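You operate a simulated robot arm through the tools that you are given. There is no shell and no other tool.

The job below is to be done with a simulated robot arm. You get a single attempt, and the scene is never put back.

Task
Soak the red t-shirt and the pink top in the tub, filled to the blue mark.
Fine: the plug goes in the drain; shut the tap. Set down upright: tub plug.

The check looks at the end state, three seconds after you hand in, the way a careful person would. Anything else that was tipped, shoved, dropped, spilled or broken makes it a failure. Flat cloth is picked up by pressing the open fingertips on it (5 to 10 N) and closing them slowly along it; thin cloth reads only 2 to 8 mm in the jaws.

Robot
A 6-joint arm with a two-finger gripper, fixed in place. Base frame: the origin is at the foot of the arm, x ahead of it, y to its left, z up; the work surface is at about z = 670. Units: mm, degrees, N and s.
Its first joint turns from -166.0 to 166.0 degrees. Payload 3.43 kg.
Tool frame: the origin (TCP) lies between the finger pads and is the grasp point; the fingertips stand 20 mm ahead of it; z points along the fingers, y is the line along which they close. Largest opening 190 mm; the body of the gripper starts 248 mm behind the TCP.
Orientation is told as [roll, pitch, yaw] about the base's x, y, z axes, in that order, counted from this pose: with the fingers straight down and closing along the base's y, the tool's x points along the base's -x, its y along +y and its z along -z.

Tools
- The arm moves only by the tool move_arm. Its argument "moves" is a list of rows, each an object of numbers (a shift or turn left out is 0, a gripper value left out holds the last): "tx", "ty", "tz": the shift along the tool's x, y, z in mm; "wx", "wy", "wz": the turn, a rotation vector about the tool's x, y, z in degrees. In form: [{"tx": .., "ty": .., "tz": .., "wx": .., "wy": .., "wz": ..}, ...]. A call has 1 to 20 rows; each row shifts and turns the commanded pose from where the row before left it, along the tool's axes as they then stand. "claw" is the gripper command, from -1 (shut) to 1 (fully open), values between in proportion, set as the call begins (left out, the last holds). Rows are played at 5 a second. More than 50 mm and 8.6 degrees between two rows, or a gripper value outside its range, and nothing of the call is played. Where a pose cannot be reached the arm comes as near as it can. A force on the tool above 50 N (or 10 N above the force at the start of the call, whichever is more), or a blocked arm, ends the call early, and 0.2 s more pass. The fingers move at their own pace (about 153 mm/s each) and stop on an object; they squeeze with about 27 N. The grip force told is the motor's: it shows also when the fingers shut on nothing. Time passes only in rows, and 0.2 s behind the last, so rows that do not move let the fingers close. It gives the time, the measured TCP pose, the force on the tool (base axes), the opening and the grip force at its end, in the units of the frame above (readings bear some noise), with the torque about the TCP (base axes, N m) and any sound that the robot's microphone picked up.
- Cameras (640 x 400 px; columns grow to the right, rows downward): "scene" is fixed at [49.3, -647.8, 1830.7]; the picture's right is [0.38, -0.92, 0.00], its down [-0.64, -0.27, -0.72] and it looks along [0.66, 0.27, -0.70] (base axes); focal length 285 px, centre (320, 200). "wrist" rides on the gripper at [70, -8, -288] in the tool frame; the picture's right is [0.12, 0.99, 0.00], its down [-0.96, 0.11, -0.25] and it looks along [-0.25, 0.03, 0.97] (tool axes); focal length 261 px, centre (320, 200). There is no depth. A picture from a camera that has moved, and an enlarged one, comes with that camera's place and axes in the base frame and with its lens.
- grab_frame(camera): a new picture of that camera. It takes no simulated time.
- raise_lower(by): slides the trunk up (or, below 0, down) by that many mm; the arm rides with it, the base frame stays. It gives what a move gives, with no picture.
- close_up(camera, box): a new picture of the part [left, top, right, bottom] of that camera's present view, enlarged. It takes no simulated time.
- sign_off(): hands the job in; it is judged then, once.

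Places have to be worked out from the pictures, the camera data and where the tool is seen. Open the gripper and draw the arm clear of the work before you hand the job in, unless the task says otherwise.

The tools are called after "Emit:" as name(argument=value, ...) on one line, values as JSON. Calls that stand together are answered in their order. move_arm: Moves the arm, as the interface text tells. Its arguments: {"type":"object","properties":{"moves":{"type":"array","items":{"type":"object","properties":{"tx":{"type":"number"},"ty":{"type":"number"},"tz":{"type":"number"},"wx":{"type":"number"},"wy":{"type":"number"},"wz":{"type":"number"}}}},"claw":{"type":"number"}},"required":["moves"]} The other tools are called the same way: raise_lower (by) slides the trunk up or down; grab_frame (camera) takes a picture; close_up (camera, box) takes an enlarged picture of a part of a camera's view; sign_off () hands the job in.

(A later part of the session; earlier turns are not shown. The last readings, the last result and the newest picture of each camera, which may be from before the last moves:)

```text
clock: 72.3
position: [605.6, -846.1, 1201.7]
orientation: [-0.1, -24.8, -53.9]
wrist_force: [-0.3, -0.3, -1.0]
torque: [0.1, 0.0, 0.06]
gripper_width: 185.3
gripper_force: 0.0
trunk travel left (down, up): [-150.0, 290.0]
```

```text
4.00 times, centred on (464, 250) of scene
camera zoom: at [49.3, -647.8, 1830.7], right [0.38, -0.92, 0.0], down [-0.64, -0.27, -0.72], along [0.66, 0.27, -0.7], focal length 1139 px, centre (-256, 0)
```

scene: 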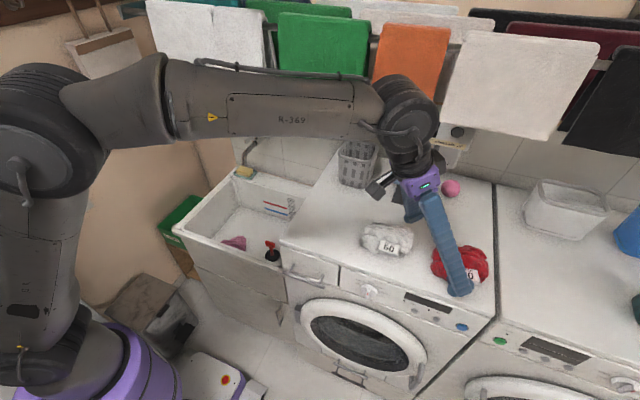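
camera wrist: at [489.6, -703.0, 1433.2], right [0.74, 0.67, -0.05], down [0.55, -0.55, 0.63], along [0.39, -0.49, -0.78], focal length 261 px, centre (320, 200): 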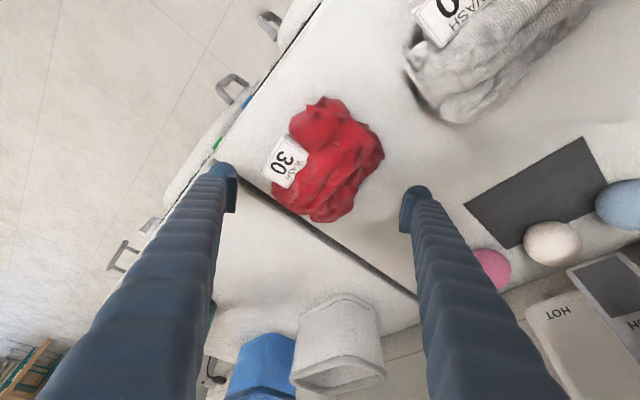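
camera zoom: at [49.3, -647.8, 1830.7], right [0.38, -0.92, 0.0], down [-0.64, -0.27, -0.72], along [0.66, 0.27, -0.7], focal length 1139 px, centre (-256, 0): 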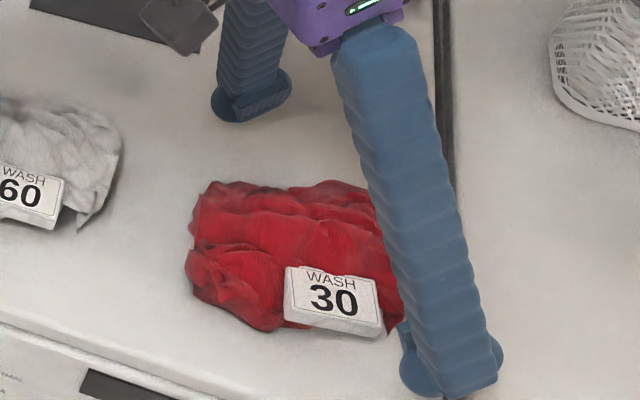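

Centred within a few mm. I descend to z≈1172 and begin to close stepwise.

Emit:
move_arm(moves=[{"tx": 4.2, "tz": 9.1}, {"tx": 4.2, "tz": 9.1}, {"tx": 4.2, "tz": 9.1}, {}])

Emit:
move_arm(moves=[{}, {}], claw=0.65)

Emit:
move_arm(moves=[{}, {}], claw=0.45)

Emit:
grab_frame(camera="wrist")

Emit:
close_up(camera="scene", box=[400, 200, 528, 300])

```text
clock: 73.3
position: [605.1, -844.8, 1176.4]
orientation: [0.0, -25.0, -53.8]
wrist_force: [-0.3, -0.4, -0.5]
torque: [-0.03, -0.01, 0.01]
gripper_width: 185.3
gripper_force: 0.0
trunk travel left (down, up): [-150.0, 290.0]
```

```text
clock: 73.9
position: [605.1, -844.1, 1176.0]
orientation: [-0.1, -25.0, -53.8]
wrist_force: [-1.0, -0.8, 0.7]
torque: [-0.07, 0.06, -0.02]
gripper_width: 157.6
gripper_force: 0.3
trunk travel left (down, up): [-150.0, 290.0]
```

```text
clock: 74.5
position: [603.8, -844.7, 1175.1]
orientation: [-0.1, -25.0, -53.8]
wrist_force: [2.1, -3.8, 6.2]
torque: [0.51, -0.4, -0.28]
gripper_width: 147.9
gripper_force: 27.0
trunk travel left (down, up): [-150.0, 290.0]
```

```text
taken
camera wrist: at [489.1, -701.7, 1406.5], right [0.74, 0.67, -0.05], down [0.55, -0.55, 0.63], along [0.4, -0.49, -0.77], focal length 261 px, centre (320, 200)
```

wrist: 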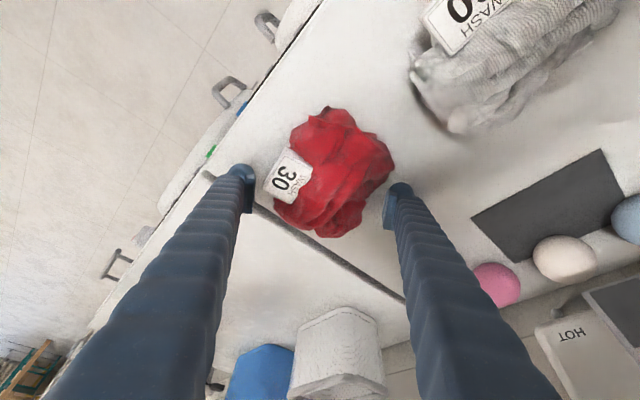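

```text
4.00 times, centred on (464, 250) of scene
camera zoom: at [49.3, -647.8, 1830.7], right [0.38, -0.92, 0.0], down [-0.64, -0.27, -0.72], along [0.66, 0.27, -0.7], focal length 1139 px, centre (-256, 0)
```

zoom: 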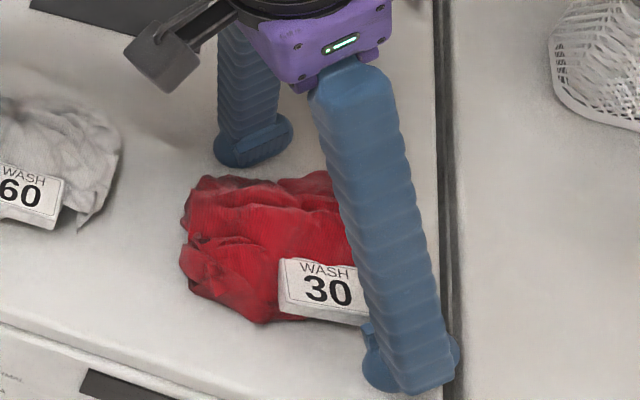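

Contact at 148 mm. I command full squeeze and lift slightly.

Emit:
move_arm(moves=[{}, {}, {"tx": -4.2, "tz": -9.1}, {"tx": -4.2, "tz": -9.1}, {"tx": -4.2, "tz": -9.1}, {}], claw=-1)

Emit:
grab_frame(camera="wrist")

Emit:
close_up(camera="scene", box=[400, 200, 528, 300])

```text
clock: 75.9
position: [604.1, -843.9, 1204.9]
orientation: [-0.2, -24.8, -53.9]
wrist_force: [0.0, -0.3, -1.8]
torque: [-0.05, -0.04, -0.02]
gripper_width: 125.3
gripper_force: 27.0
trunk travel left (down, up): [-150.0, 290.0]
```

```text
taken
camera wrist: at [488.8, -701.4, 1435.8], right [0.74, 0.67, -0.05], down [0.55, -0.55, 0.63], along [0.39, -0.49, -0.78], focal length 261 px, centre (320, 200)
```

wrist: 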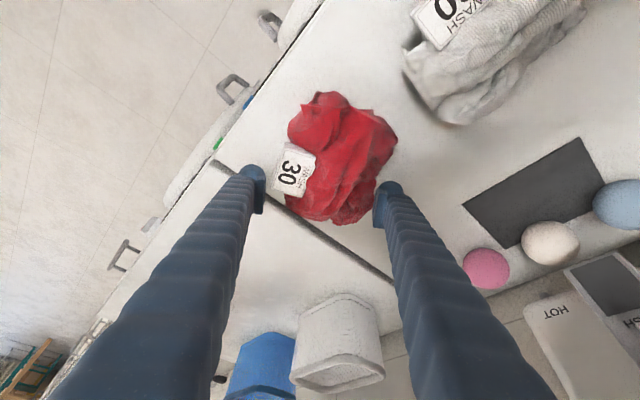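

```text
4.00 times, centred on (464, 250) of scene
camera zoom: at [49.3, -647.8, 1830.7], right [0.38, -0.92, 0.0], down [-0.64, -0.27, -0.72], along [0.66, 0.27, -0.7], focal length 1139 px, centre (-256, 0)
```

zoom: 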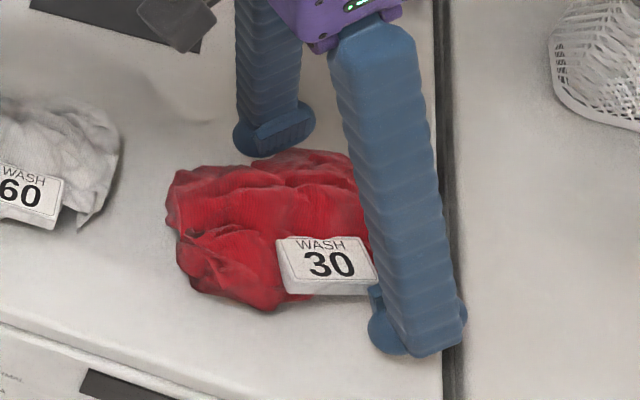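

It seems lifted, though held off-centre. I raise another 60 mm and check that it stays in the jaws.

Emit:
move_arm(moves=[{"tx": -8.4, "tz": -18.2}, {"tx": -8.4, "tz": -18.2}, {"tx": -8.4, "tz": -18.2}, {}])

Emit:
grab_frame(camera="wrist")

Emit:
close_up(camera="scene", box=[400, 200, 528, 300])

```text
clock: 76.9
position: [602.6, -844.8, 1265.5]
orientation: [-0.2, -24.9, -53.8]
wrist_force: [0.5, 0.3, -1.5]
torque: [-0.03, 0.0, 0.04]
gripper_width: 124.8
gripper_force: 27.1
trunk travel left (down, up): [-150.0, 290.0]
```

```text
taken
camera wrist: at [487.8, -701.4, 1496.0], right [0.74, 0.67, -0.05], down [0.55, -0.55, 0.63], along [0.39, -0.49, -0.78], focal length 261 px, centre (320, 200)
```

wrist: 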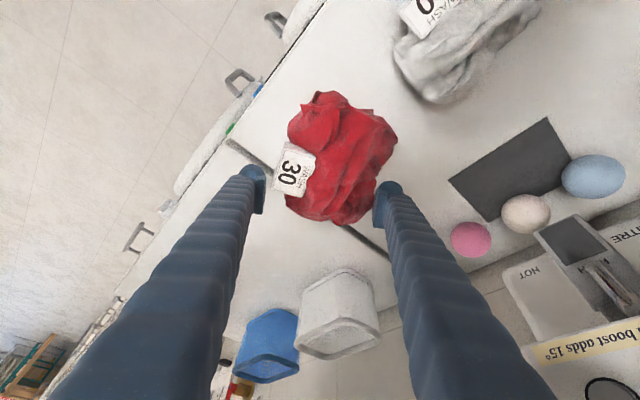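

```text
4.00 times, centred on (464, 250) of scene
camera zoom: at [49.3, -647.8, 1830.7], right [0.38, -0.92, 0.0], down [-0.64, -0.27, -0.72], along [0.66, 0.27, -0.7], focal length 1139 px, centre (-256, 0)
```

zoom: 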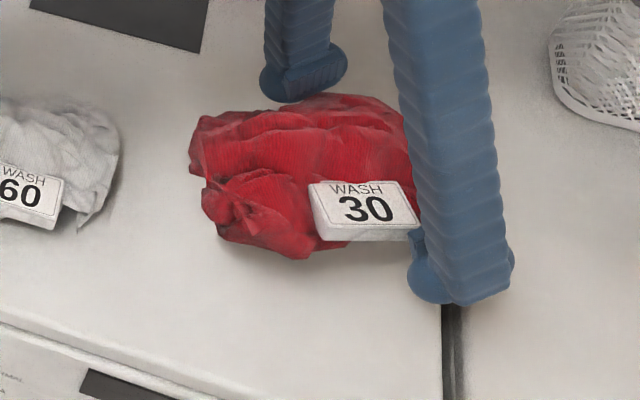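

Stable. I bring it inward and up, back to (480, −480, 1410), and un-tilt to 15°.

Emit:
move_arm(moves=[{"tx": 29, "ty": 1.4, "tz": -26.1}, {"tx": 29, "ty": 1.4, "tz": -26.1}, {"tx": 29, "ty": 1.4, "tz": -26.1}, {"tx": 26.4, "ty": 16, "tz": -29.6}, {"tx": 26.4, "ty": 16, "tz": -29.6}, {"tx": 26.4, "ty": 16, "tz": -29.6}, {"tx": 26.4, "ty": 16, "tz": -29.6}, {"tx": 26.4, "ty": 16, "tz": -29.6}, {"tx": 26.4, "ty": 16, "tz": -29.6}, {"tx": 26.4, "ty": 16, "tz": -29.6}, {"wy": 5}, {"wy": 5}, {}])

Emit:
grab_frame(camera="wrist")

```text
clock: 79.7
position: [481.4, -477.3, 1408.1]
orientation: [-0.1, -14.8, -53.8]
wrist_force: [-0.5, 0.6, -1.9]
torque: [-0.06, -0.02, 0.01]
gripper_width: 124.4
gripper_force: 27.1
trunk travel left (down, up): [-150.0, 290.0]
```

```text
taken
camera wrist: at [391.0, -369.8, 1668.2], right [0.73, 0.68, -0.03], down [0.6, -0.63, 0.49], along [0.31, -0.38, -0.87], focal length 261 px, centre (320, 200)
```

wrist: 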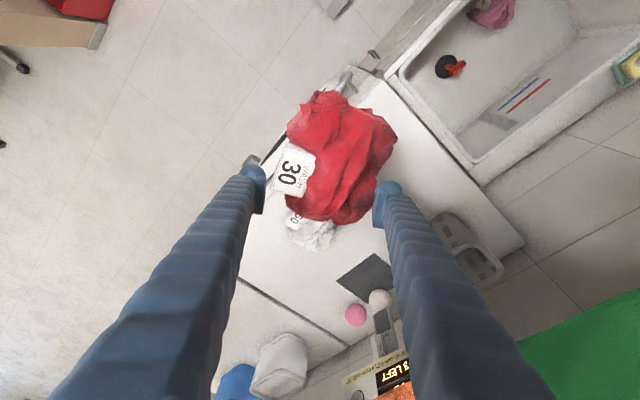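

Now lower the trunk by 150 and go back toward the tub.

Emit:
raise_lower(by=-150)

Emit:
move_arm(moves=[{"tx": 14.6, "ty": 37.4, "tz": -3.9}, {"tx": 14.6, "ty": 37.4, "tz": -3.9}, {"tx": 14.6, "ty": 37.4, "tz": -3.9}, {"tx": 14.6, "ty": 37.4, "tz": -3.9}, {"tx": 14.6, "ty": 37.4, "tz": -3.9}, {"tx": 14.6, "ty": 37.4, "tz": -3.9}, {"wx": -1.55, "wz": -5.8}, {"wx": -1.55, "wz": -5.8}, {"wx": -1.55, "wz": -5.8}, {"wx": -1.55, "wz": -5.8}, {"wx": -1.55, "wz": -5.8}, {"wx": -1.55, "wz": -5.8}, {"wx": -1.55, "wz": -5.8}, {"wx": -1.55, "wz": -5.8}, {"wx": -1.55, "wz": -5.8}, {}])

Emit:
grab_frame(camera="wrist")

Emit:
grab_frame(camera="scene")

```text
clock: 81.5
position: [481.5, -479.6, 1257.9]
orientation: [0.0, -15.1, -53.8]
wrist_force: [0.4, 0.6, -1.4]
torque: [-0.1, -0.04, -0.01]
gripper_width: 123.9
gripper_force: 27.2
trunk travel left (down, up): [0.0, 440.0]
```

```text
clock: 84.9
position: [608.9, -272.8, 1258.2]
orientation: [-0.1, -14.8, 0.2]
wrist_force: [1.1, -0.7, -0.9]
torque: [0.01, -0.06, 0.03]
gripper_width: 123.0
gripper_force: 27.4
trunk travel left (down, up): [0.0, 440.0]
```

```text
taken
camera wrist: at [467.8, -283.5, 1517.5], right [-0.12, 0.99, -0.03], down [0.87, 0.12, 0.49], along [0.49, 0.03, -0.87], focal length 261 px, centre (320, 200)
```

wrist: 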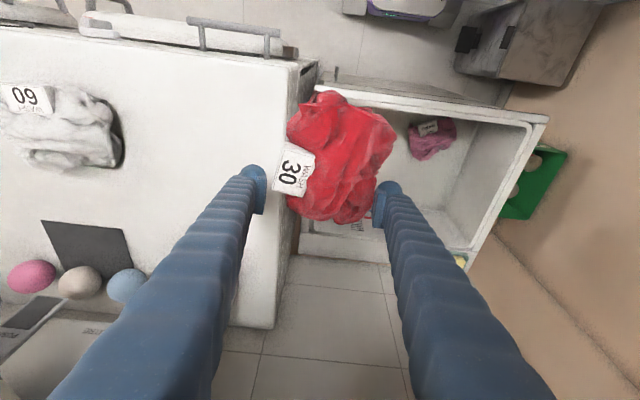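

```text
taken
```

scene: 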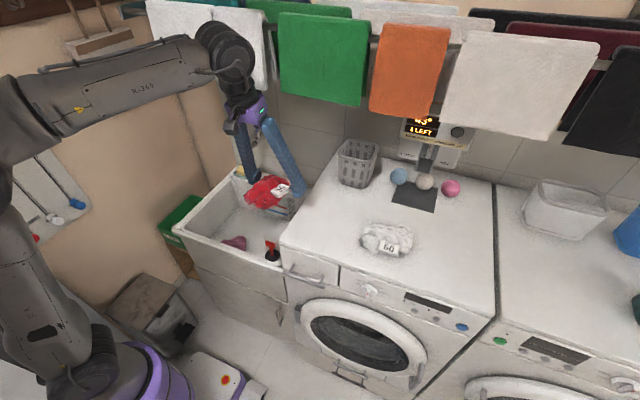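

Red shirt is held stably. I carry it across to y≈95, then diagonally down to (720, 95, 955) over the tub.

Emit:
move_arm(moves=[{"ty": 40}, {"ty": 41}, {"ty": 41}, {"ty": 41}, {"ty": 41}, {"ty": 41}, {"ty": 41}, {"ty": 41}, {"ty": 41}, {"tx": -3.6, "tz": 40.2}, {"tx": -3.6, "tz": 40.2}, {"tx": -3.6, "tz": 40.2}, {"tx": -3.6, "tz": 40.2}, {"tx": -3.6, "tz": 40.2}, {"tx": -3.6, "tz": 40.2}, {"tx": -3.6, "tz": 40.2}, {"tx": -3.6, "tz": 40.2}, {}])

Emit:
grab_frame(camera="wrist")

Emit:
grab_frame(camera="scene")

```text
clock: 88.7
position: [719.7, 93.0, 954.1]
orientation: [-0.2, -14.8, 0.2]
wrist_force: [0.1, -0.2, -1.1]
torque: [-0.03, -0.01, 0.01]
gripper_width: 122.2
gripper_force: 27.4
trunk travel left (down, up): [0.0, 440.0]
```

```text
taken
camera wrist: at [578.7, 82.9, 1212.4], right [-0.12, 0.99, -0.03], down [0.87, 0.12, 0.49], along [0.49, 0.03, -0.87], focal length 261 px, centre (320, 200)
```

wrist: 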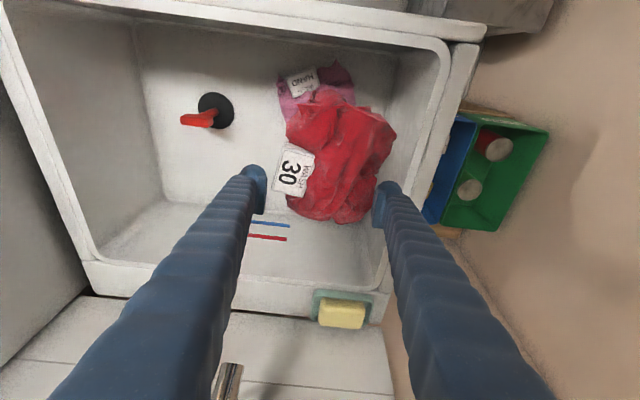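

```text
taken
```

scene: 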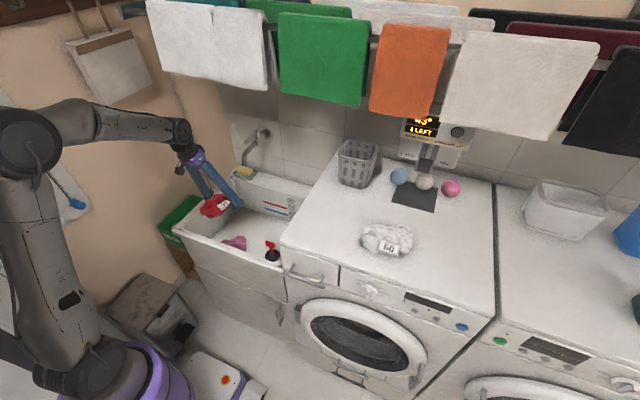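

I lower to z≈830 then move forward to x≈840 with a little more tilt, keeping under the spout.

Emit:
move_arm(moves=[{"tx": 3.2, "tz": 31.2}, {"tx": 3.2, "tz": 31.2}, {"tx": 3.2, "tz": 31.2}, {"tx": 3.2, "tz": 31.2}, {"wy": -5}, {"tx": -31.3, "tz": 11.4}, {"tx": -31.3, "tz": 11.4}, {"tx": -31.3, "tz": 11.4}, {}])

Emit:
grab_frame(camera="wrist")

Emit:
close_up(camera="scene", box=[160, 120, 320, 270])

```text
clock: 90.7
position: [840.1, 94.4, 830.0]
orientation: [-0.1, -19.8, 0.2]
wrist_force: [-0.2, -0.4, -1.1]
torque: [0.01, -0.01, 0.01]
gripper_width: 122.0
gripper_force: 26.7
trunk travel left (down, up): [0.0, 440.0]
```

```text
taken
camera wrist: at [676.2, 83.9, 1075.9], right [-0.11, 0.99, -0.04], down [0.82, 0.12, 0.56], along [0.56, 0.03, -0.83], focal length 261 px, centre (320, 200)
```

wrist: 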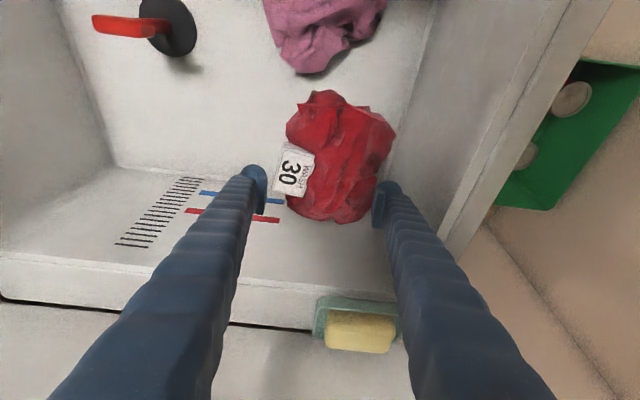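

```text
2.67 times, centred on (240, 195) of scene
camera zoom: at [49.3, -647.8, 1830.7], right [0.38, -0.92, 0.0], down [-0.64, -0.27, -0.72], along [0.66, 0.27, -0.7], focal length 759 px, centre (533, 213)
```

zoom: 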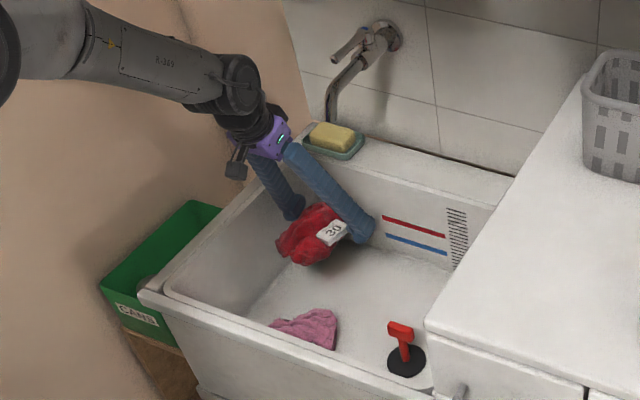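

Good clearance. I descend to about z=745, then slowly until contact.

Emit:
move_arm(moves=[{"tx": 9.6, "tz": 26.3}, {"tx": 9.6, "tz": 26.3}, {"tx": 9.6, "tz": 26.3}, {"tx": 1.7, "tz": 4.7}, {"tx": 1.7, "tz": 4.7}, {}])

Emit:
close_up(camera="scene", box=[160, 120, 320, 270])

```text
clock: 92.1
position: [837.4, 93.8, 735.3]
orientation: [-0.1, -19.8, 0.2]
wrist_force: [-1.0, 0.7, -3.0]
torque: [0.0, -0.07, 0.02]
gripper_width: 121.7
gripper_force: 27.3
trunk travel left (down, up): [0.0, 440.0]
```

```text
2.67 times, centred on (240, 195) of scene
camera zoom: at [49.3, -647.8, 1830.7], right [0.38, -0.92, 0.0], down [-0.64, -0.27, -0.72], along [0.66, 0.27, -0.7], focal length 759 px, centre (533, 213)
```

zoom: 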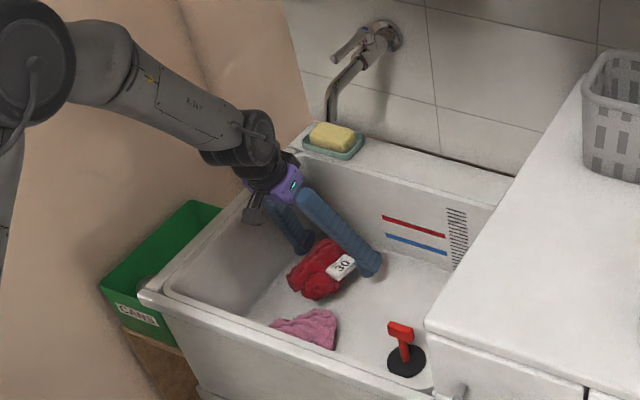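

Emit:
move_arm(moves=[{"tx": 1.7, "tz": 4.7}, {"tx": 1.7, "tz": 4.7}, {"tx": 1.7, "tz": 4.7}, {"tx": 1.4, "tz": 3.8}, {}])

```text
clock: 93.3
position: [838.4, 95.2, 716.7]
orientation: [-0.1, -19.8, 0.3]
wrist_force: [0.0, -0.6, -2.0]
torque: [0.01, -0.03, -0.02]
gripper_width: 121.8
gripper_force: 27.1
trunk travel left (down, up): [0.0, 440.0]
```

Emit:
move_arm(moves=[{"tx": 1, "tz": 2.8}, {"tx": 1, "tz": 2.8}, {"tx": 1, "tz": 2.8}, {}])

Emit:
grab_frame(camera="wrist")

Emit:
close_up(camera="scene", box=[200, 180, 296, 260])

```text
clock: 94.3
position: [836.9, 94.6, 708.7]
orientation: [0.0, -20.0, 0.1]
wrist_force: [-1.6, -7.6, 13.9]
torque: [0.66, 0.23, 0.08]
gripper_width: 120.7
gripper_force: 27.0
trunk travel left (down, up): [0.0, 440.0]
```

```text
taken
camera wrist: at [674.1, 84.1, 954.7], right [-0.11, 0.99, -0.04], down [0.82, 0.12, 0.56], along [0.56, 0.03, -0.83], focal length 261 px, centre (320, 200)
```

wrist: 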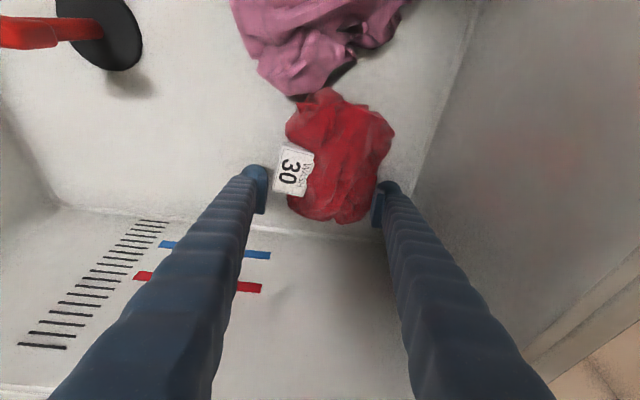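

```text
5.00 times, centred on (248, 220) of scene
camera zoom: at [49.3, -647.8, 1830.7], right [0.38, -0.92, 0.0], down [-0.64, -0.27, -0.72], along [0.66, 0.27, -0.7], focal length 1424 px, centre (680, 100)
```

zoom: 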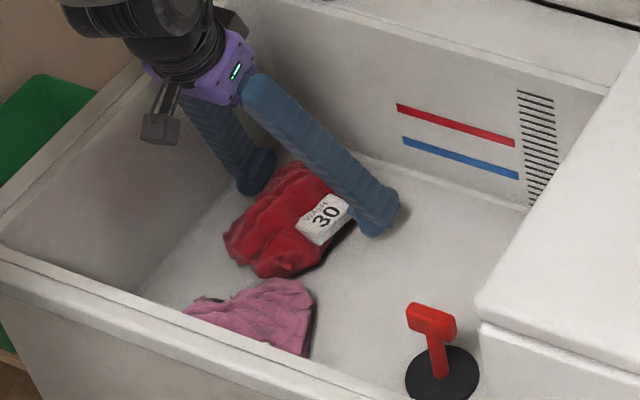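

Contact with ~14 N. I release by opening to ~150 mm.

Emit:
move_arm(moves=[{}, {}, {}], claw=0.58)

Emit:
grab_frame(camera="wrist")

Emit:
close_up(camera="scene", box=[200, 180, 296, 260])

```text
clock: 95.1
position: [838.2, 94.8, 706.1]
orientation: [-0.2, -19.8, 0.3]
wrist_force: [0.3, -0.4, 0.4]
torque: [-0.03, -0.04, 0.03]
gripper_width: 150.3
gripper_force: 0.0
trunk travel left (down, up): [0.0, 440.0]
```

```text
taken
camera wrist: at [674.5, 84.6, 953.4], right [-0.11, 0.99, -0.04], down [0.82, 0.12, 0.56], along [0.56, 0.03, -0.83], focal length 261 px, centre (320, 200)
```

wrist: 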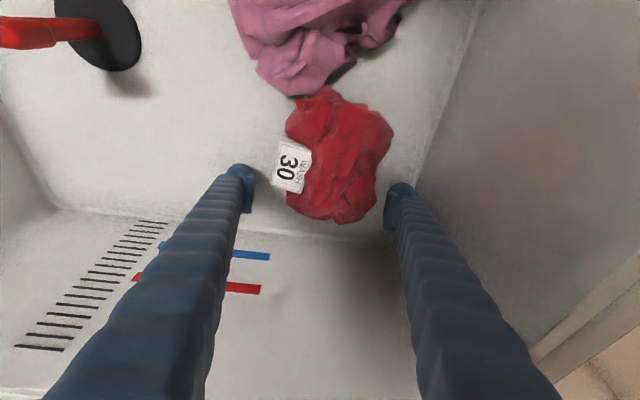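

```text
5.00 times, centred on (248, 220) of scene
camera zoom: at [49.3, -647.8, 1830.7], right [0.38, -0.92, 0.0], down [-0.64, -0.27, -0.72], along [0.66, 0.27, -0.7], focal length 1424 px, centre (680, 100)
```

zoom: 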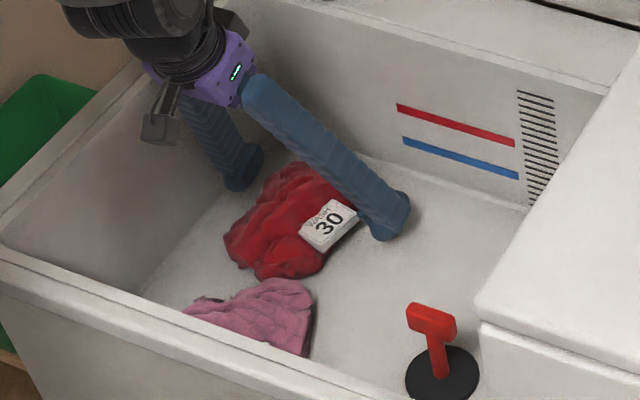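

Released. I withdraw along the tool axis and then take a close look at the tap.

Emit:
move_arm(moves=[{"tz": -40}, {"tz": -40}, {"tz": -40}, {"tz": -40}, {"tz": -40}, {"tz": -40}, {"tz": -40}, {}])

Emit:
close_up(camera="scene", box=[225, 120, 289, 160])

Emit:
grab_frame(camera="wrist")

Emit:
grab_frame(camera="scene")

```text
clock: 96.9
position: [742.9, 92.6, 971.9]
orientation: [0.0, -19.8, 0.2]
wrist_force: [0.2, -0.3, 0.3]
torque: [0.03, -0.04, -0.01]
gripper_width: 150.0
gripper_force: 0.1
trunk travel left (down, up): [0.0, 440.0]
```

```text
10.00 times, centred on (257, 140) of scene
camera zoom: at [49.3, -647.8, 1830.7], right [0.38, -0.92, 0.0], down [-0.64, -0.27, -0.72], along [0.66, 0.27, -0.7], focal length 2848 px, centre (950, 800)
```

zoom: 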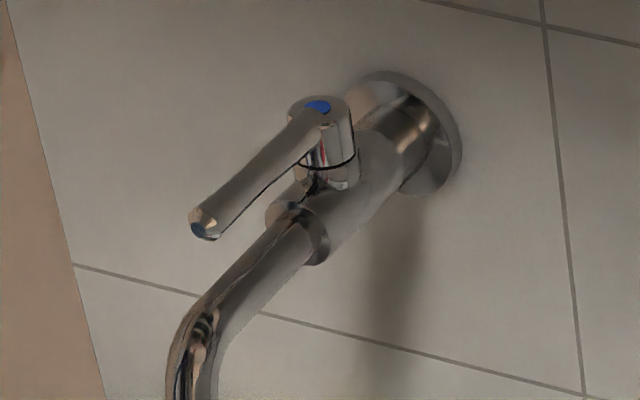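

```text
taken
camera wrist: at [579.7, 82.7, 1218.0], right [-0.11, 0.99, -0.04], down [0.82, 0.12, 0.56], along [0.56, 0.03, -0.83], focal length 261 px, centre (320, 200)
```

wrist: 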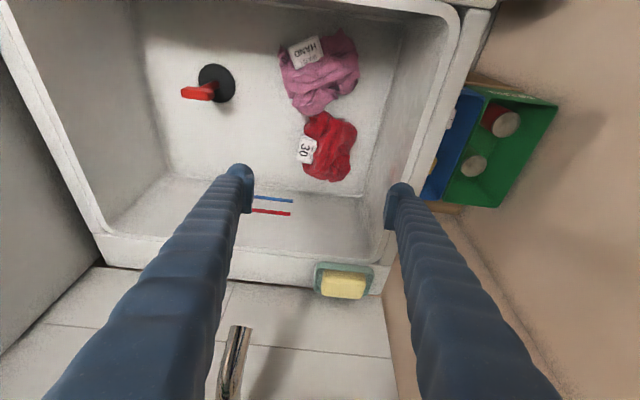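

```text
taken
```

scene: 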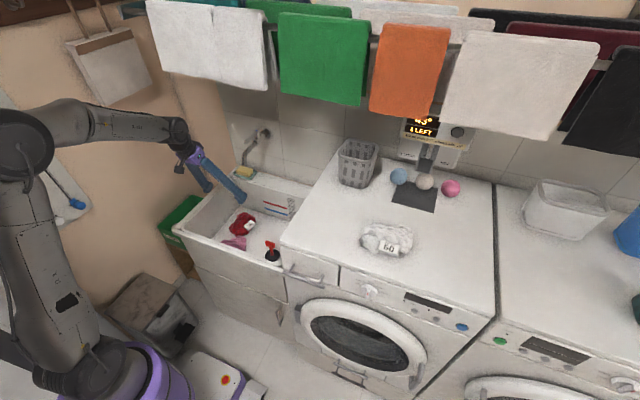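

Both garments lie in the tub. The tap's lever has a round cap on a vertical cartridge, so it probably turns sideways. I move the hand up and tilt to 45° for an approach to the lever, staying below the towels.

Emit:
move_arm(moves=[{"tx": -0.3, "ty": -6.6, "tz": -37.8}, {"tx": -0.3, "ty": -6.6, "tz": -37.8}, {"tx": -0.3, "ty": -6.6, "tz": -37.8}, {"tx": -0.3, "ty": -6.6, "tz": -37.8}, {"tx": -0.3, "ty": -6.6, "tz": -37.8}, {"wy": -5}, {"wy": -5}, {"wy": -5}, {"tx": -40.7, "ty": -9.7}, {"tx": -40.7, "ty": -9.7}, {"tx": -40.7, "ty": -9.7}, {"wy": -5}, {"wy": -5}, {}], claw=-0.37)

Emit:
grab_frame(camera="wrist")

Emit:
grab_frame(camera="scene")

```text
clock: 99.9
position: [783.5, 32.5, 1217.3]
orientation: [-0.1, -44.8, 0.3]
wrist_force: [0.4, -0.3, 0.2]
torque: [0.03, 0.01, -0.02]
gripper_width: 60.0
gripper_force: 0.1
trunk travel left (down, up): [0.0, 440.0]
```

```text
taken
camera wrist: at [529.8, 21.9, 1371.6], right [-0.09, 0.99, -0.09], down [0.51, 0.12, 0.85], along [0.86, 0.03, -0.51], focal length 261 px, centre (320, 200)
```

wrist: 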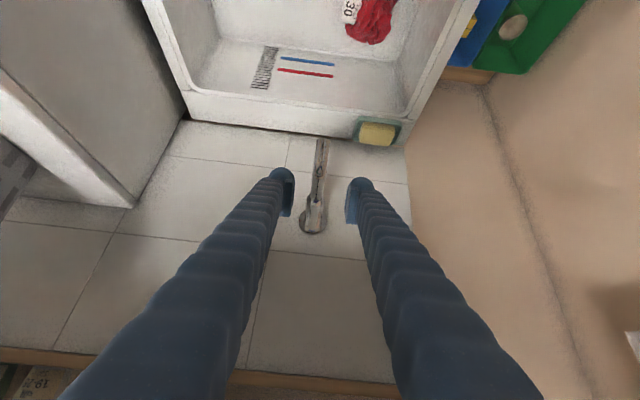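

```text
taken
```

scene: 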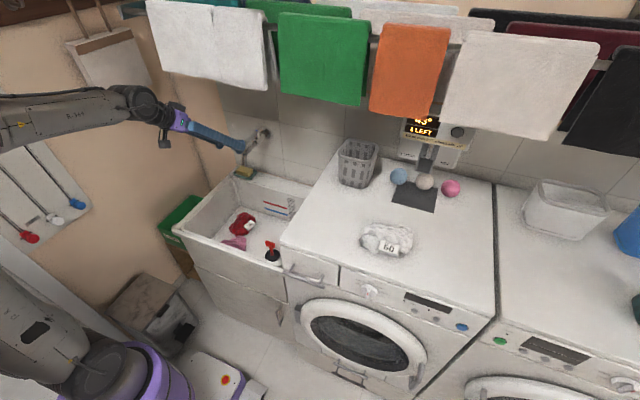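

Emit:
close_up(camera="wrist", box=[270, 130, 366, 250])

Emit:
close_up(camera="scene", box=[205, 100, 301, 180])

```text
3.33 times, centred on (318, 190) of wrist
camera zoom: at [529.8, 21.9, 1371.6], right [-0.09, 0.99, -0.09], down [0.51, 0.12, 0.85], along [0.86, 0.03, -0.51], focal length 869 px, centre (327, 233)
```

zoom: 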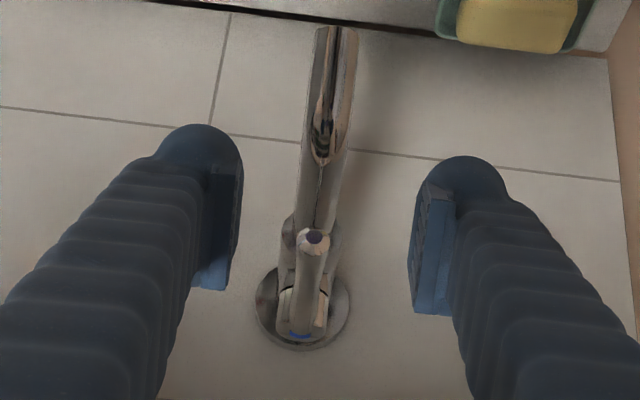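

```text
5.00 times, centred on (253, 140) of scene
camera zoom: at [49.3, -647.8, 1830.7], right [0.38, -0.92, 0.0], down [-0.64, -0.27, -0.72], along [0.66, 0.27, -0.7], focal length 1424 px, centre (655, 500)
```

zoom: 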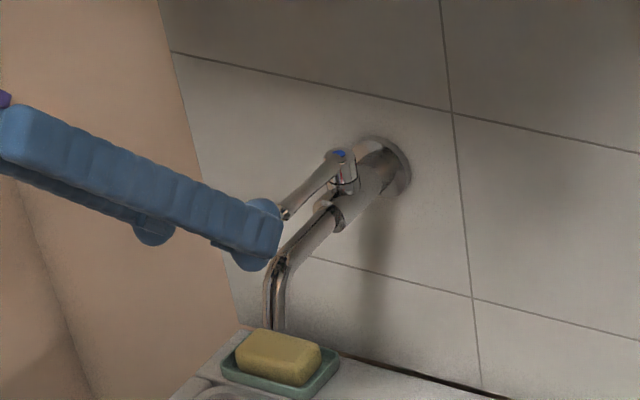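

Lever axis: y≈30, z≈1167, from tip x≈882 to the cap near x≈980. I advance so the fingers straddle the lever's outer part at (897, 30, 1165).

Emit:
move_arm(moves=[{"tx": -11, "ty": -0.6, "tz": 29.2}, {"tx": -11, "ty": -0.6, "tz": 29.2}, {"tx": -11, "ty": -0.6, "tz": 29.2}, {"tx": -11, "ty": -0.6, "tz": 29.2}, {}])

Emit:
close_up(camera="wrist", box=[270, 130, 366, 250])

Emit:
close_up(camera="scene", box=[205, 100, 301, 180])

```text
clock: 101.1
position: [894.3, 31.7, 1167.2]
orientation: [-0.2, -44.8, 0.3]
wrist_force: [0.0, 0.1, 0.2]
torque: [0.03, 0.04, -0.01]
gripper_width: 60.0
gripper_force: 0.0
trunk travel left (down, up): [0.0, 440.0]
```

```text
3.33 times, centred on (318, 190) of wrist
camera zoom: at [642.5, 21.4, 1320.9], right [-0.09, 0.99, -0.09], down [0.51, 0.12, 0.85], along [0.86, 0.03, -0.51], focal length 869 px, centre (327, 233)
```

zoom: 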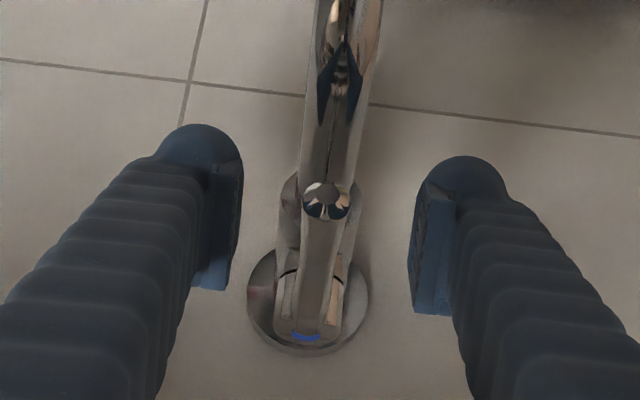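

```text
5.00 times, centred on (253, 140) of scene
camera zoom: at [49.3, -647.8, 1830.7], right [0.38, -0.92, 0.0], down [-0.64, -0.27, -0.72], along [0.66, 0.27, -0.7], focal length 1424 px, centre (655, 500)
```

zoom: 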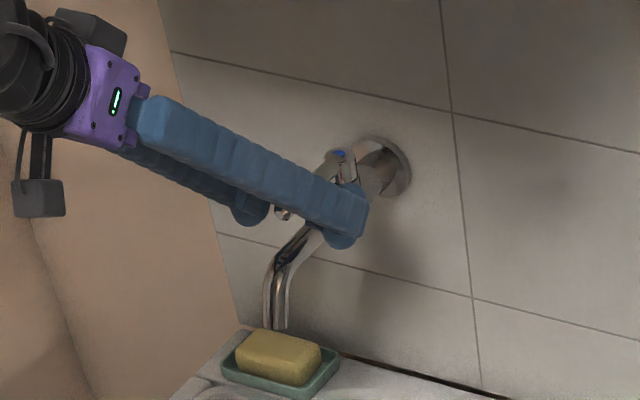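

The lever is centred between the fingers. I narrow the gap to ~36 mm and try a gentle sideways push toward +y first, watching the force.

Emit:
move_arm(moves=[{}, {}, {"ty": 4}, {"ty": 4}, {"ty": 3}, {}], claw=-0.62)

Emit:
move_arm(moves=[{"ty": 2}, {"ty": 2}, {}])

Emit:
close_up(camera="wrist", box=[270, 130, 366, 250])

```text
clock: 102.5
position: [894.6, 44.0, 1167.5]
orientation: [-0.1, -44.8, 0.3]
wrist_force: [-1.0, -0.8, -0.8]
torque: [-0.02, -0.01, 0.0]
gripper_width: 36.4
gripper_force: 0.2
trunk travel left (down, up): [0.0, 440.0]
```

```text
clock: 103.3
position: [894.7, 46.7, 1167.2]
orientation: [0.0, -44.9, 0.1]
wrist_force: [0.4, -0.9, 0.5]
torque: [0.03, 0.01, -0.02]
gripper_width: 36.2
gripper_force: 0.2
trunk travel left (down, up): [0.0, 440.0]
```

```text
3.33 times, centred on (318, 190) of wrist
camera zoom: at [641.6, 35.9, 1321.2], right [-0.09, 0.99, -0.09], down [0.51, 0.12, 0.85], along [0.86, 0.03, -0.51], focal length 869 px, centre (327, 233)
```

zoom: 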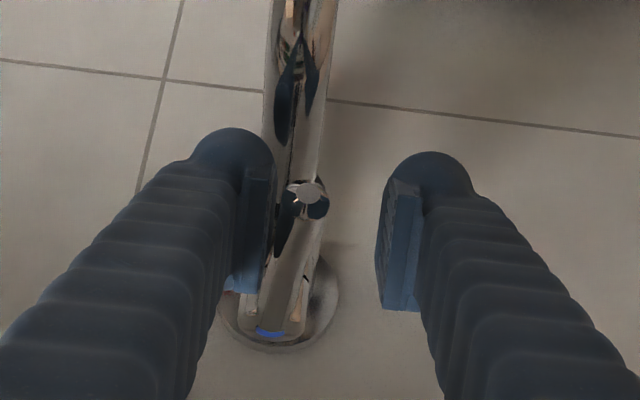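

The lever turned a few degrees toward +y with almost no force. I check whether water runs.

Emit:
close_up(camera="scene", box=[190, 110, 318, 260])

```text
2.67 times, centred on (254, 185) of scene
camera zoom: at [49.3, -647.8, 1830.7], right [0.38, -0.92, 0.0], down [-0.64, -0.27, -0.72], along [0.66, 0.27, -0.7], focal length 759 px, centre (496, 240)
```

zoom: 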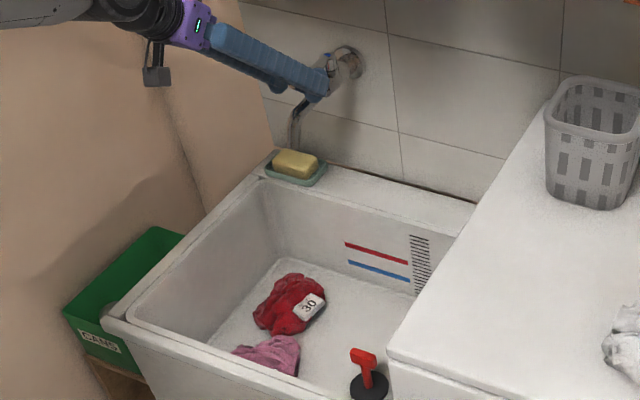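

No water yet. I push the lever a bit further.

Emit:
move_arm(moves=[{"ty": 3}, {"ty": 3}, {"ty": 3}, {"ty": 3}, {}])

Emit:
close_up(camera="wrist", box=[270, 130, 366, 250])

Emit:
close_up(camera="scene", box=[190, 110, 318, 260])

```text
clock: 104.5
position: [894.3, 59.1, 1167.6]
orientation: [-0.1, -44.8, 0.3]
wrist_force: [-0.3, 0.6, 0.5]
torque: [-0.01, -0.01, 0.0]
gripper_width: 35.8
gripper_force: 0.0
trunk travel left (down, up): [0.0, 440.0]
```

```text
3.33 times, centred on (318, 190) of wrist
camera zoom: at [641.5, 48.0, 1321.6], right [-0.09, 0.99, -0.08], down [0.51, 0.12, 0.85], along [0.86, 0.03, -0.51], focal length 869 px, centre (327, 233)
```

zoom: 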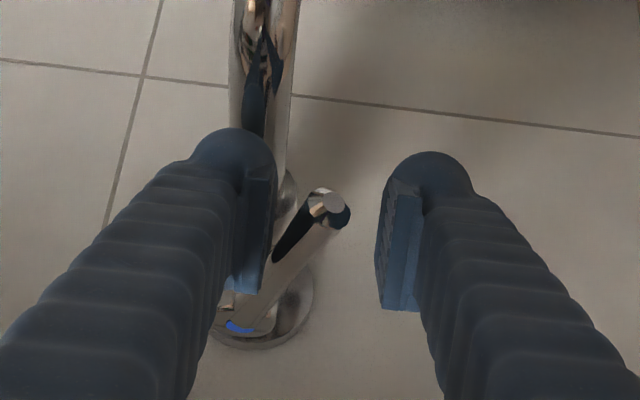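

```text
2.67 times, centred on (254, 185) of scene
camera zoom: at [49.3, -647.8, 1830.7], right [0.38, -0.92, 0.0], down [-0.64, -0.27, -0.72], along [0.66, 0.27, -0.7], focal length 759 px, centre (496, 240)
```

zoom: 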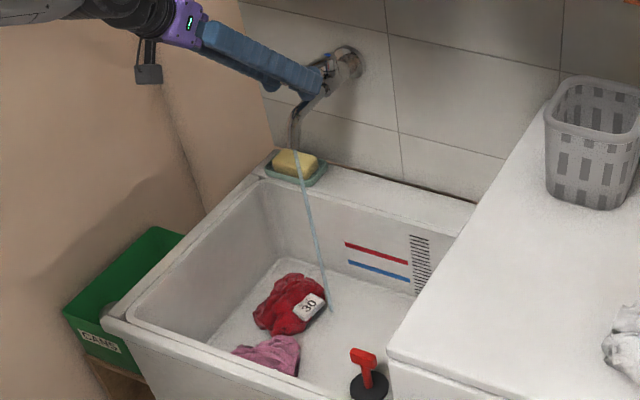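

Water is running in a thin stream. I wait a few seconds and watch the level.

Emit:
move_arm(moves=[{}, {}, {}, {}, {}, {}, {}, {}, {}, {}, {}, {}, {}, {}, {}, {}, {}, {}, {}, {}])

Emit:
close_up(camera="scene", box=[210, 180, 306, 260])

```text
clock: 108.7
position: [894.3, 59.0, 1168.0]
orientation: [-0.2, -44.7, 0.2]
wrist_force: [-0.8, 0.4, 0.4]
torque: [0.03, 0.03, -0.01]
gripper_width: 35.9
gripper_force: 0.1
trunk travel left (down, up): [0.0, 440.0]
```

```text
5.00 times, centred on (258, 220) of scene
camera zoom: at [49.3, -647.8, 1830.7], right [0.38, -0.92, 0.0], down [-0.64, -0.27, -0.72], along [0.66, 0.27, -0.7], focal length 1424 px, centre (630, 100)
```

zoom: 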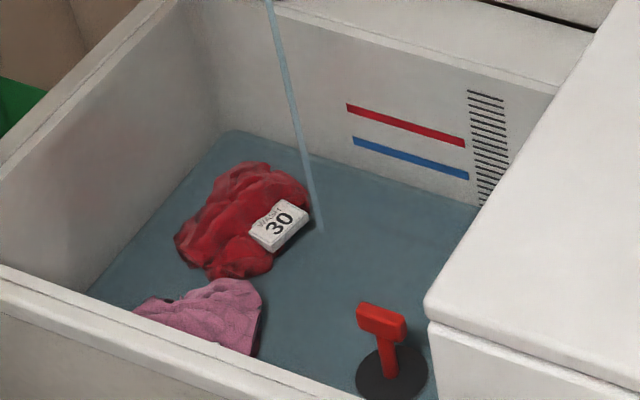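

Emit:
close_up(camera="scene", box=[258, 192, 314, 227])

```text
11.43 times, centred on (286, 210) of scene
camera zoom: at [49.3, -647.8, 1830.7], right [0.38, -0.92, 0.0], down [-0.64, -0.27, -0.72], along [0.66, 0.27, -0.7], focal length 3255 px, centre (709, 91)
```

zoom: 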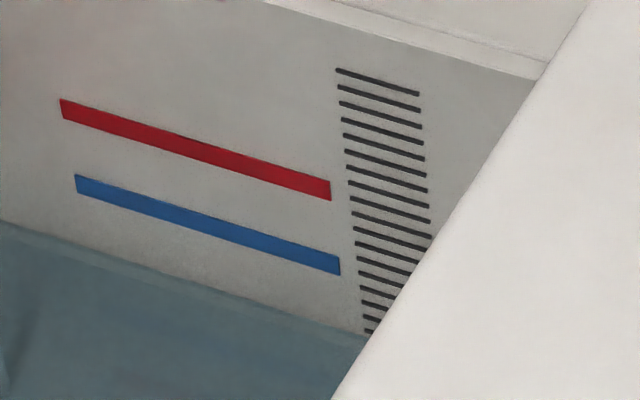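

Ticks appear to be ~10 mm apart; blue lies about 4 ticks above the present water line. I wait more to gauge the rate.

Emit:
move_arm(moves=[{}, {}, {}, {}, {}, {}, {}, {}, {}, {}, {}, {}, {}, {}, {}, {}, {}, {}, {}, {}])

Emit:
move_arm(moves=[{}, {}, {}, {}, {}, {}, {}, {}, {}, {}, {}, {}, {}, {}, {}, {}, {}, {}, {}, {}])

Emit:
close_up(camera="scene", box=[258, 192, 314, 227])

Emit:
close_up(camera="scene", box=[170, 130, 330, 270])

```text
clock: 112.9
position: [895.6, 57.7, 1168.1]
orientation: [-0.1, -44.9, 0.2]
wrist_force: [0.1, 0.7, -0.4]
torque: [-0.02, 0.03, 0.02]
gripper_width: 36.1
gripper_force: 0.1
trunk travel left (down, up): [0.0, 440.0]
```

```text
clock: 117.1
position: [894.2, 58.4, 1167.8]
orientation: [-0.2, -44.8, 0.2]
wrist_force: [0.1, 0.7, 0.5]
torque: [0.03, 0.02, -0.01]
gripper_width: 36.2
gripper_force: 0.1
trunk travel left (down, up): [0.0, 440.0]
```

```text
11.43 times, centred on (286, 210) of scene
camera zoom: at [49.3, -647.8, 1830.7], right [0.38, -0.92, 0.0], down [-0.64, -0.27, -0.72], along [0.66, 0.27, -0.7], focal length 3255 px, centre (709, 91)
```

zoom: 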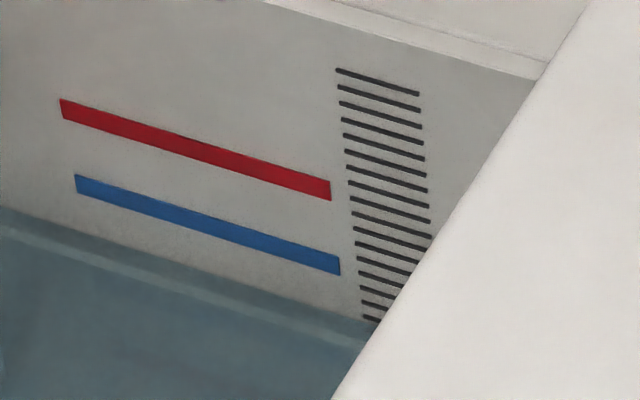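

```text
2.86 times, centred on (250, 200) of scene
camera zoom: at [49.3, -647.8, 1830.7], right [0.38, -0.92, 0.0], down [-0.64, -0.27, -0.72], along [0.66, 0.27, -0.7], focal length 814 px, centre (520, 200)
```

zoom: 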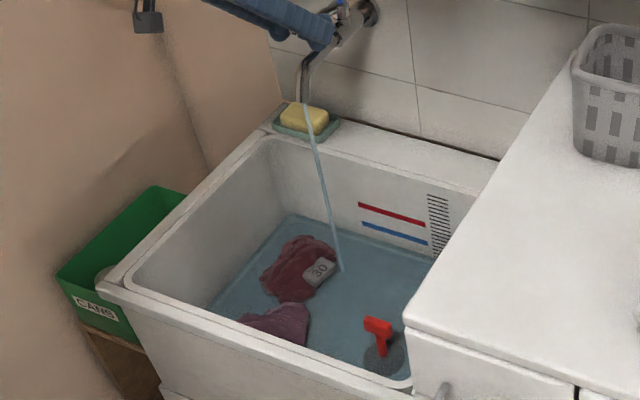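

The level rose about one tick (≈10 mm) in 8.4 s; about 22 s remain to reach the blue mark. I wait 8.4 s more and re-check.

Emit:
move_arm(moves=[{}, {}, {}, {}, {}, {}, {}, {}, {}, {}, {}, {}, {}, {}, {}, {}, {}, {}, {}, {}])

Emit:
move_arm(moves=[{}, {}, {}, {}, {}, {}, {}, {}, {}, {}, {}, {}, {}, {}, {}, {}, {}, {}, {}, {}])

Emit:
close_up(camera="scene", box=[258, 192, 314, 227])

```text
clock: 121.3
position: [893.5, 58.9, 1166.5]
orientation: [-0.1, -44.8, 0.3]
wrist_force: [-0.8, 0.0, -0.4]
torque: [0.0, -0.01, -0.03]
gripper_width: 36.1
gripper_force: 0.1
trunk travel left (down, up): [0.0, 440.0]
```

```text
clock: 125.5
position: [893.9, 58.4, 1167.1]
orientation: [-0.1, -44.7, 0.2]
wrist_force: [-0.4, 0.8, -0.1]
torque: [-0.01, 0.0, -0.01]
gripper_width: 36.4
gripper_force: 0.2
trunk travel left (down, up): [0.0, 440.0]
```

```text
11.43 times, centred on (286, 210) of scene
camera zoom: at [49.3, -647.8, 1830.7], right [0.38, -0.92, 0.0], down [-0.64, -0.27, -0.72], along [0.66, 0.27, -0.7], focal length 3255 px, centre (709, 91)
```

zoom: 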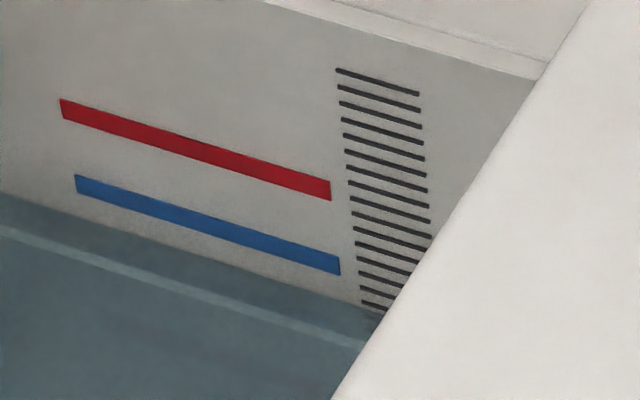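

Water line at about 28 px below the blue centre; ~13 px rise per 8.4 s. Waiting 8.4 s more.

Emit:
move_arm(moves=[{}, {}, {}, {}, {}, {}, {}, {}, {}, {}, {}, {}, {}, {}, {}, {}, {}, {}, {}, {}])

Emit:
move_arm(moves=[{}, {}, {}, {}, {}, {}, {}, {}, {}, {}, {}, {}, {}, {}, {}, {}, {}, {}, {}, {}])

Emit:
close_up(camera="scene", box=[258, 192, 314, 227])

Emit:
close_up(camera="scene", box=[170, 130, 330, 270])

```text
clock: 129.7
position: [894.8, 58.0, 1167.7]
orientation: [-0.1, -44.8, 0.2]
wrist_force: [0.4, 0.6, 0.8]
torque: [0.04, 0.0, 0.02]
gripper_width: 36.2
gripper_force: 0.2
trunk travel left (down, up): [0.0, 440.0]
```

```text
clock: 133.9
position: [893.3, 58.0, 1168.2]
orientation: [-0.1, -44.8, 0.2]
wrist_force: [0.1, 0.1, -0.3]
torque: [-0.02, 0.0, -0.02]
gripper_width: 36.1
gripper_force: 0.0
trunk travel left (down, up): [0.0, 440.0]
```

```text
11.43 times, centred on (286, 210) of scene
camera zoom: at [49.3, -647.8, 1830.7], right [0.38, -0.92, 0.0], down [-0.64, -0.27, -0.72], along [0.66, 0.27, -0.7], focal length 3255 px, centre (709, 91)
```

zoom: 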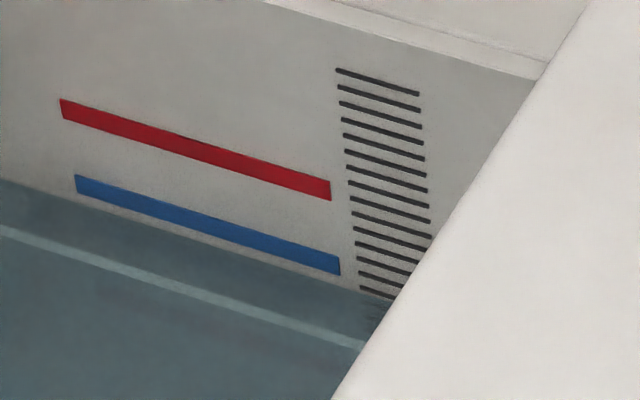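

```text
2.86 times, centred on (250, 200) of scene
camera zoom: at [49.3, -647.8, 1830.7], right [0.38, -0.92, 0.0], down [-0.64, -0.27, -0.72], along [0.66, 0.27, -0.7], focal length 814 px, centre (520, 200)
```

zoom: 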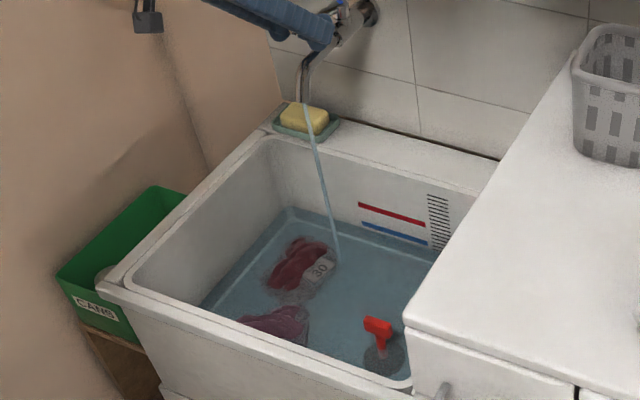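

About 16 px (≈11 s) remain to the blue stripe's centre. I wait one more 4.2 s call plus a shorter one, checking in between.

Emit:
move_arm(moves=[{}, {}, {}, {}, {}, {}, {}, {}, {}, {}, {}, {}, {}, {}, {}, {}, {}, {}, {}, {}])

Emit:
close_up(camera="scene", box=[258, 192, 314, 227])

Emit:
close_up(camera="scene", box=[262, 200, 294, 220])

```text
clock: 138.1
position: [893.5, 57.2, 1167.8]
orientation: [-0.1, -44.8, 0.2]
wrist_force: [0.1, 1.3, -0.2]
torque: [0.0, 0.01, -0.01]
gripper_width: 36.2
gripper_force: 0.1
trunk travel left (down, up): [0.0, 440.0]
```

```text
11.43 times, centred on (286, 210) of scene
camera zoom: at [49.3, -647.8, 1830.7], right [0.38, -0.92, 0.0], down [-0.64, -0.27, -0.72], along [0.66, 0.27, -0.7], focal length 3255 px, centre (709, 91)
```

zoom: 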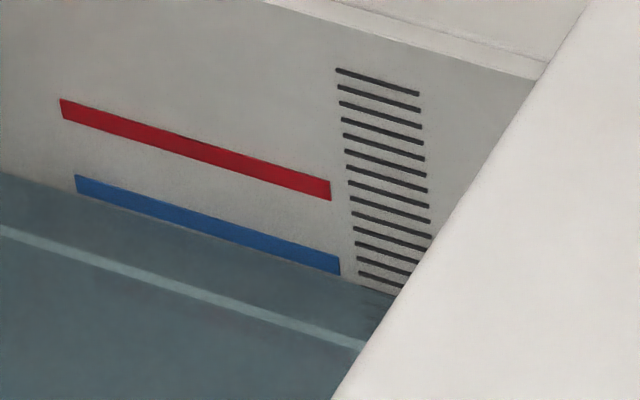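

```text
16.00 times, centred on (278, 210) of scene
camera zoom: at [49.3, -647.8, 1830.7], right [0.38, -0.92, 0.0], down [-0.64, -0.27, -0.72], along [0.66, 0.27, -0.7], focal length 4556 px, centre (992, 40)
```

zoom: 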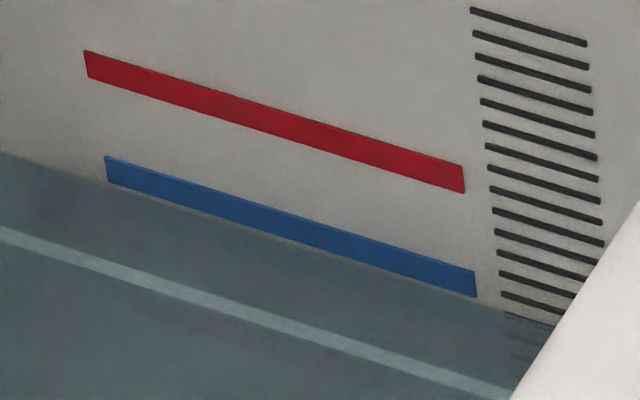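

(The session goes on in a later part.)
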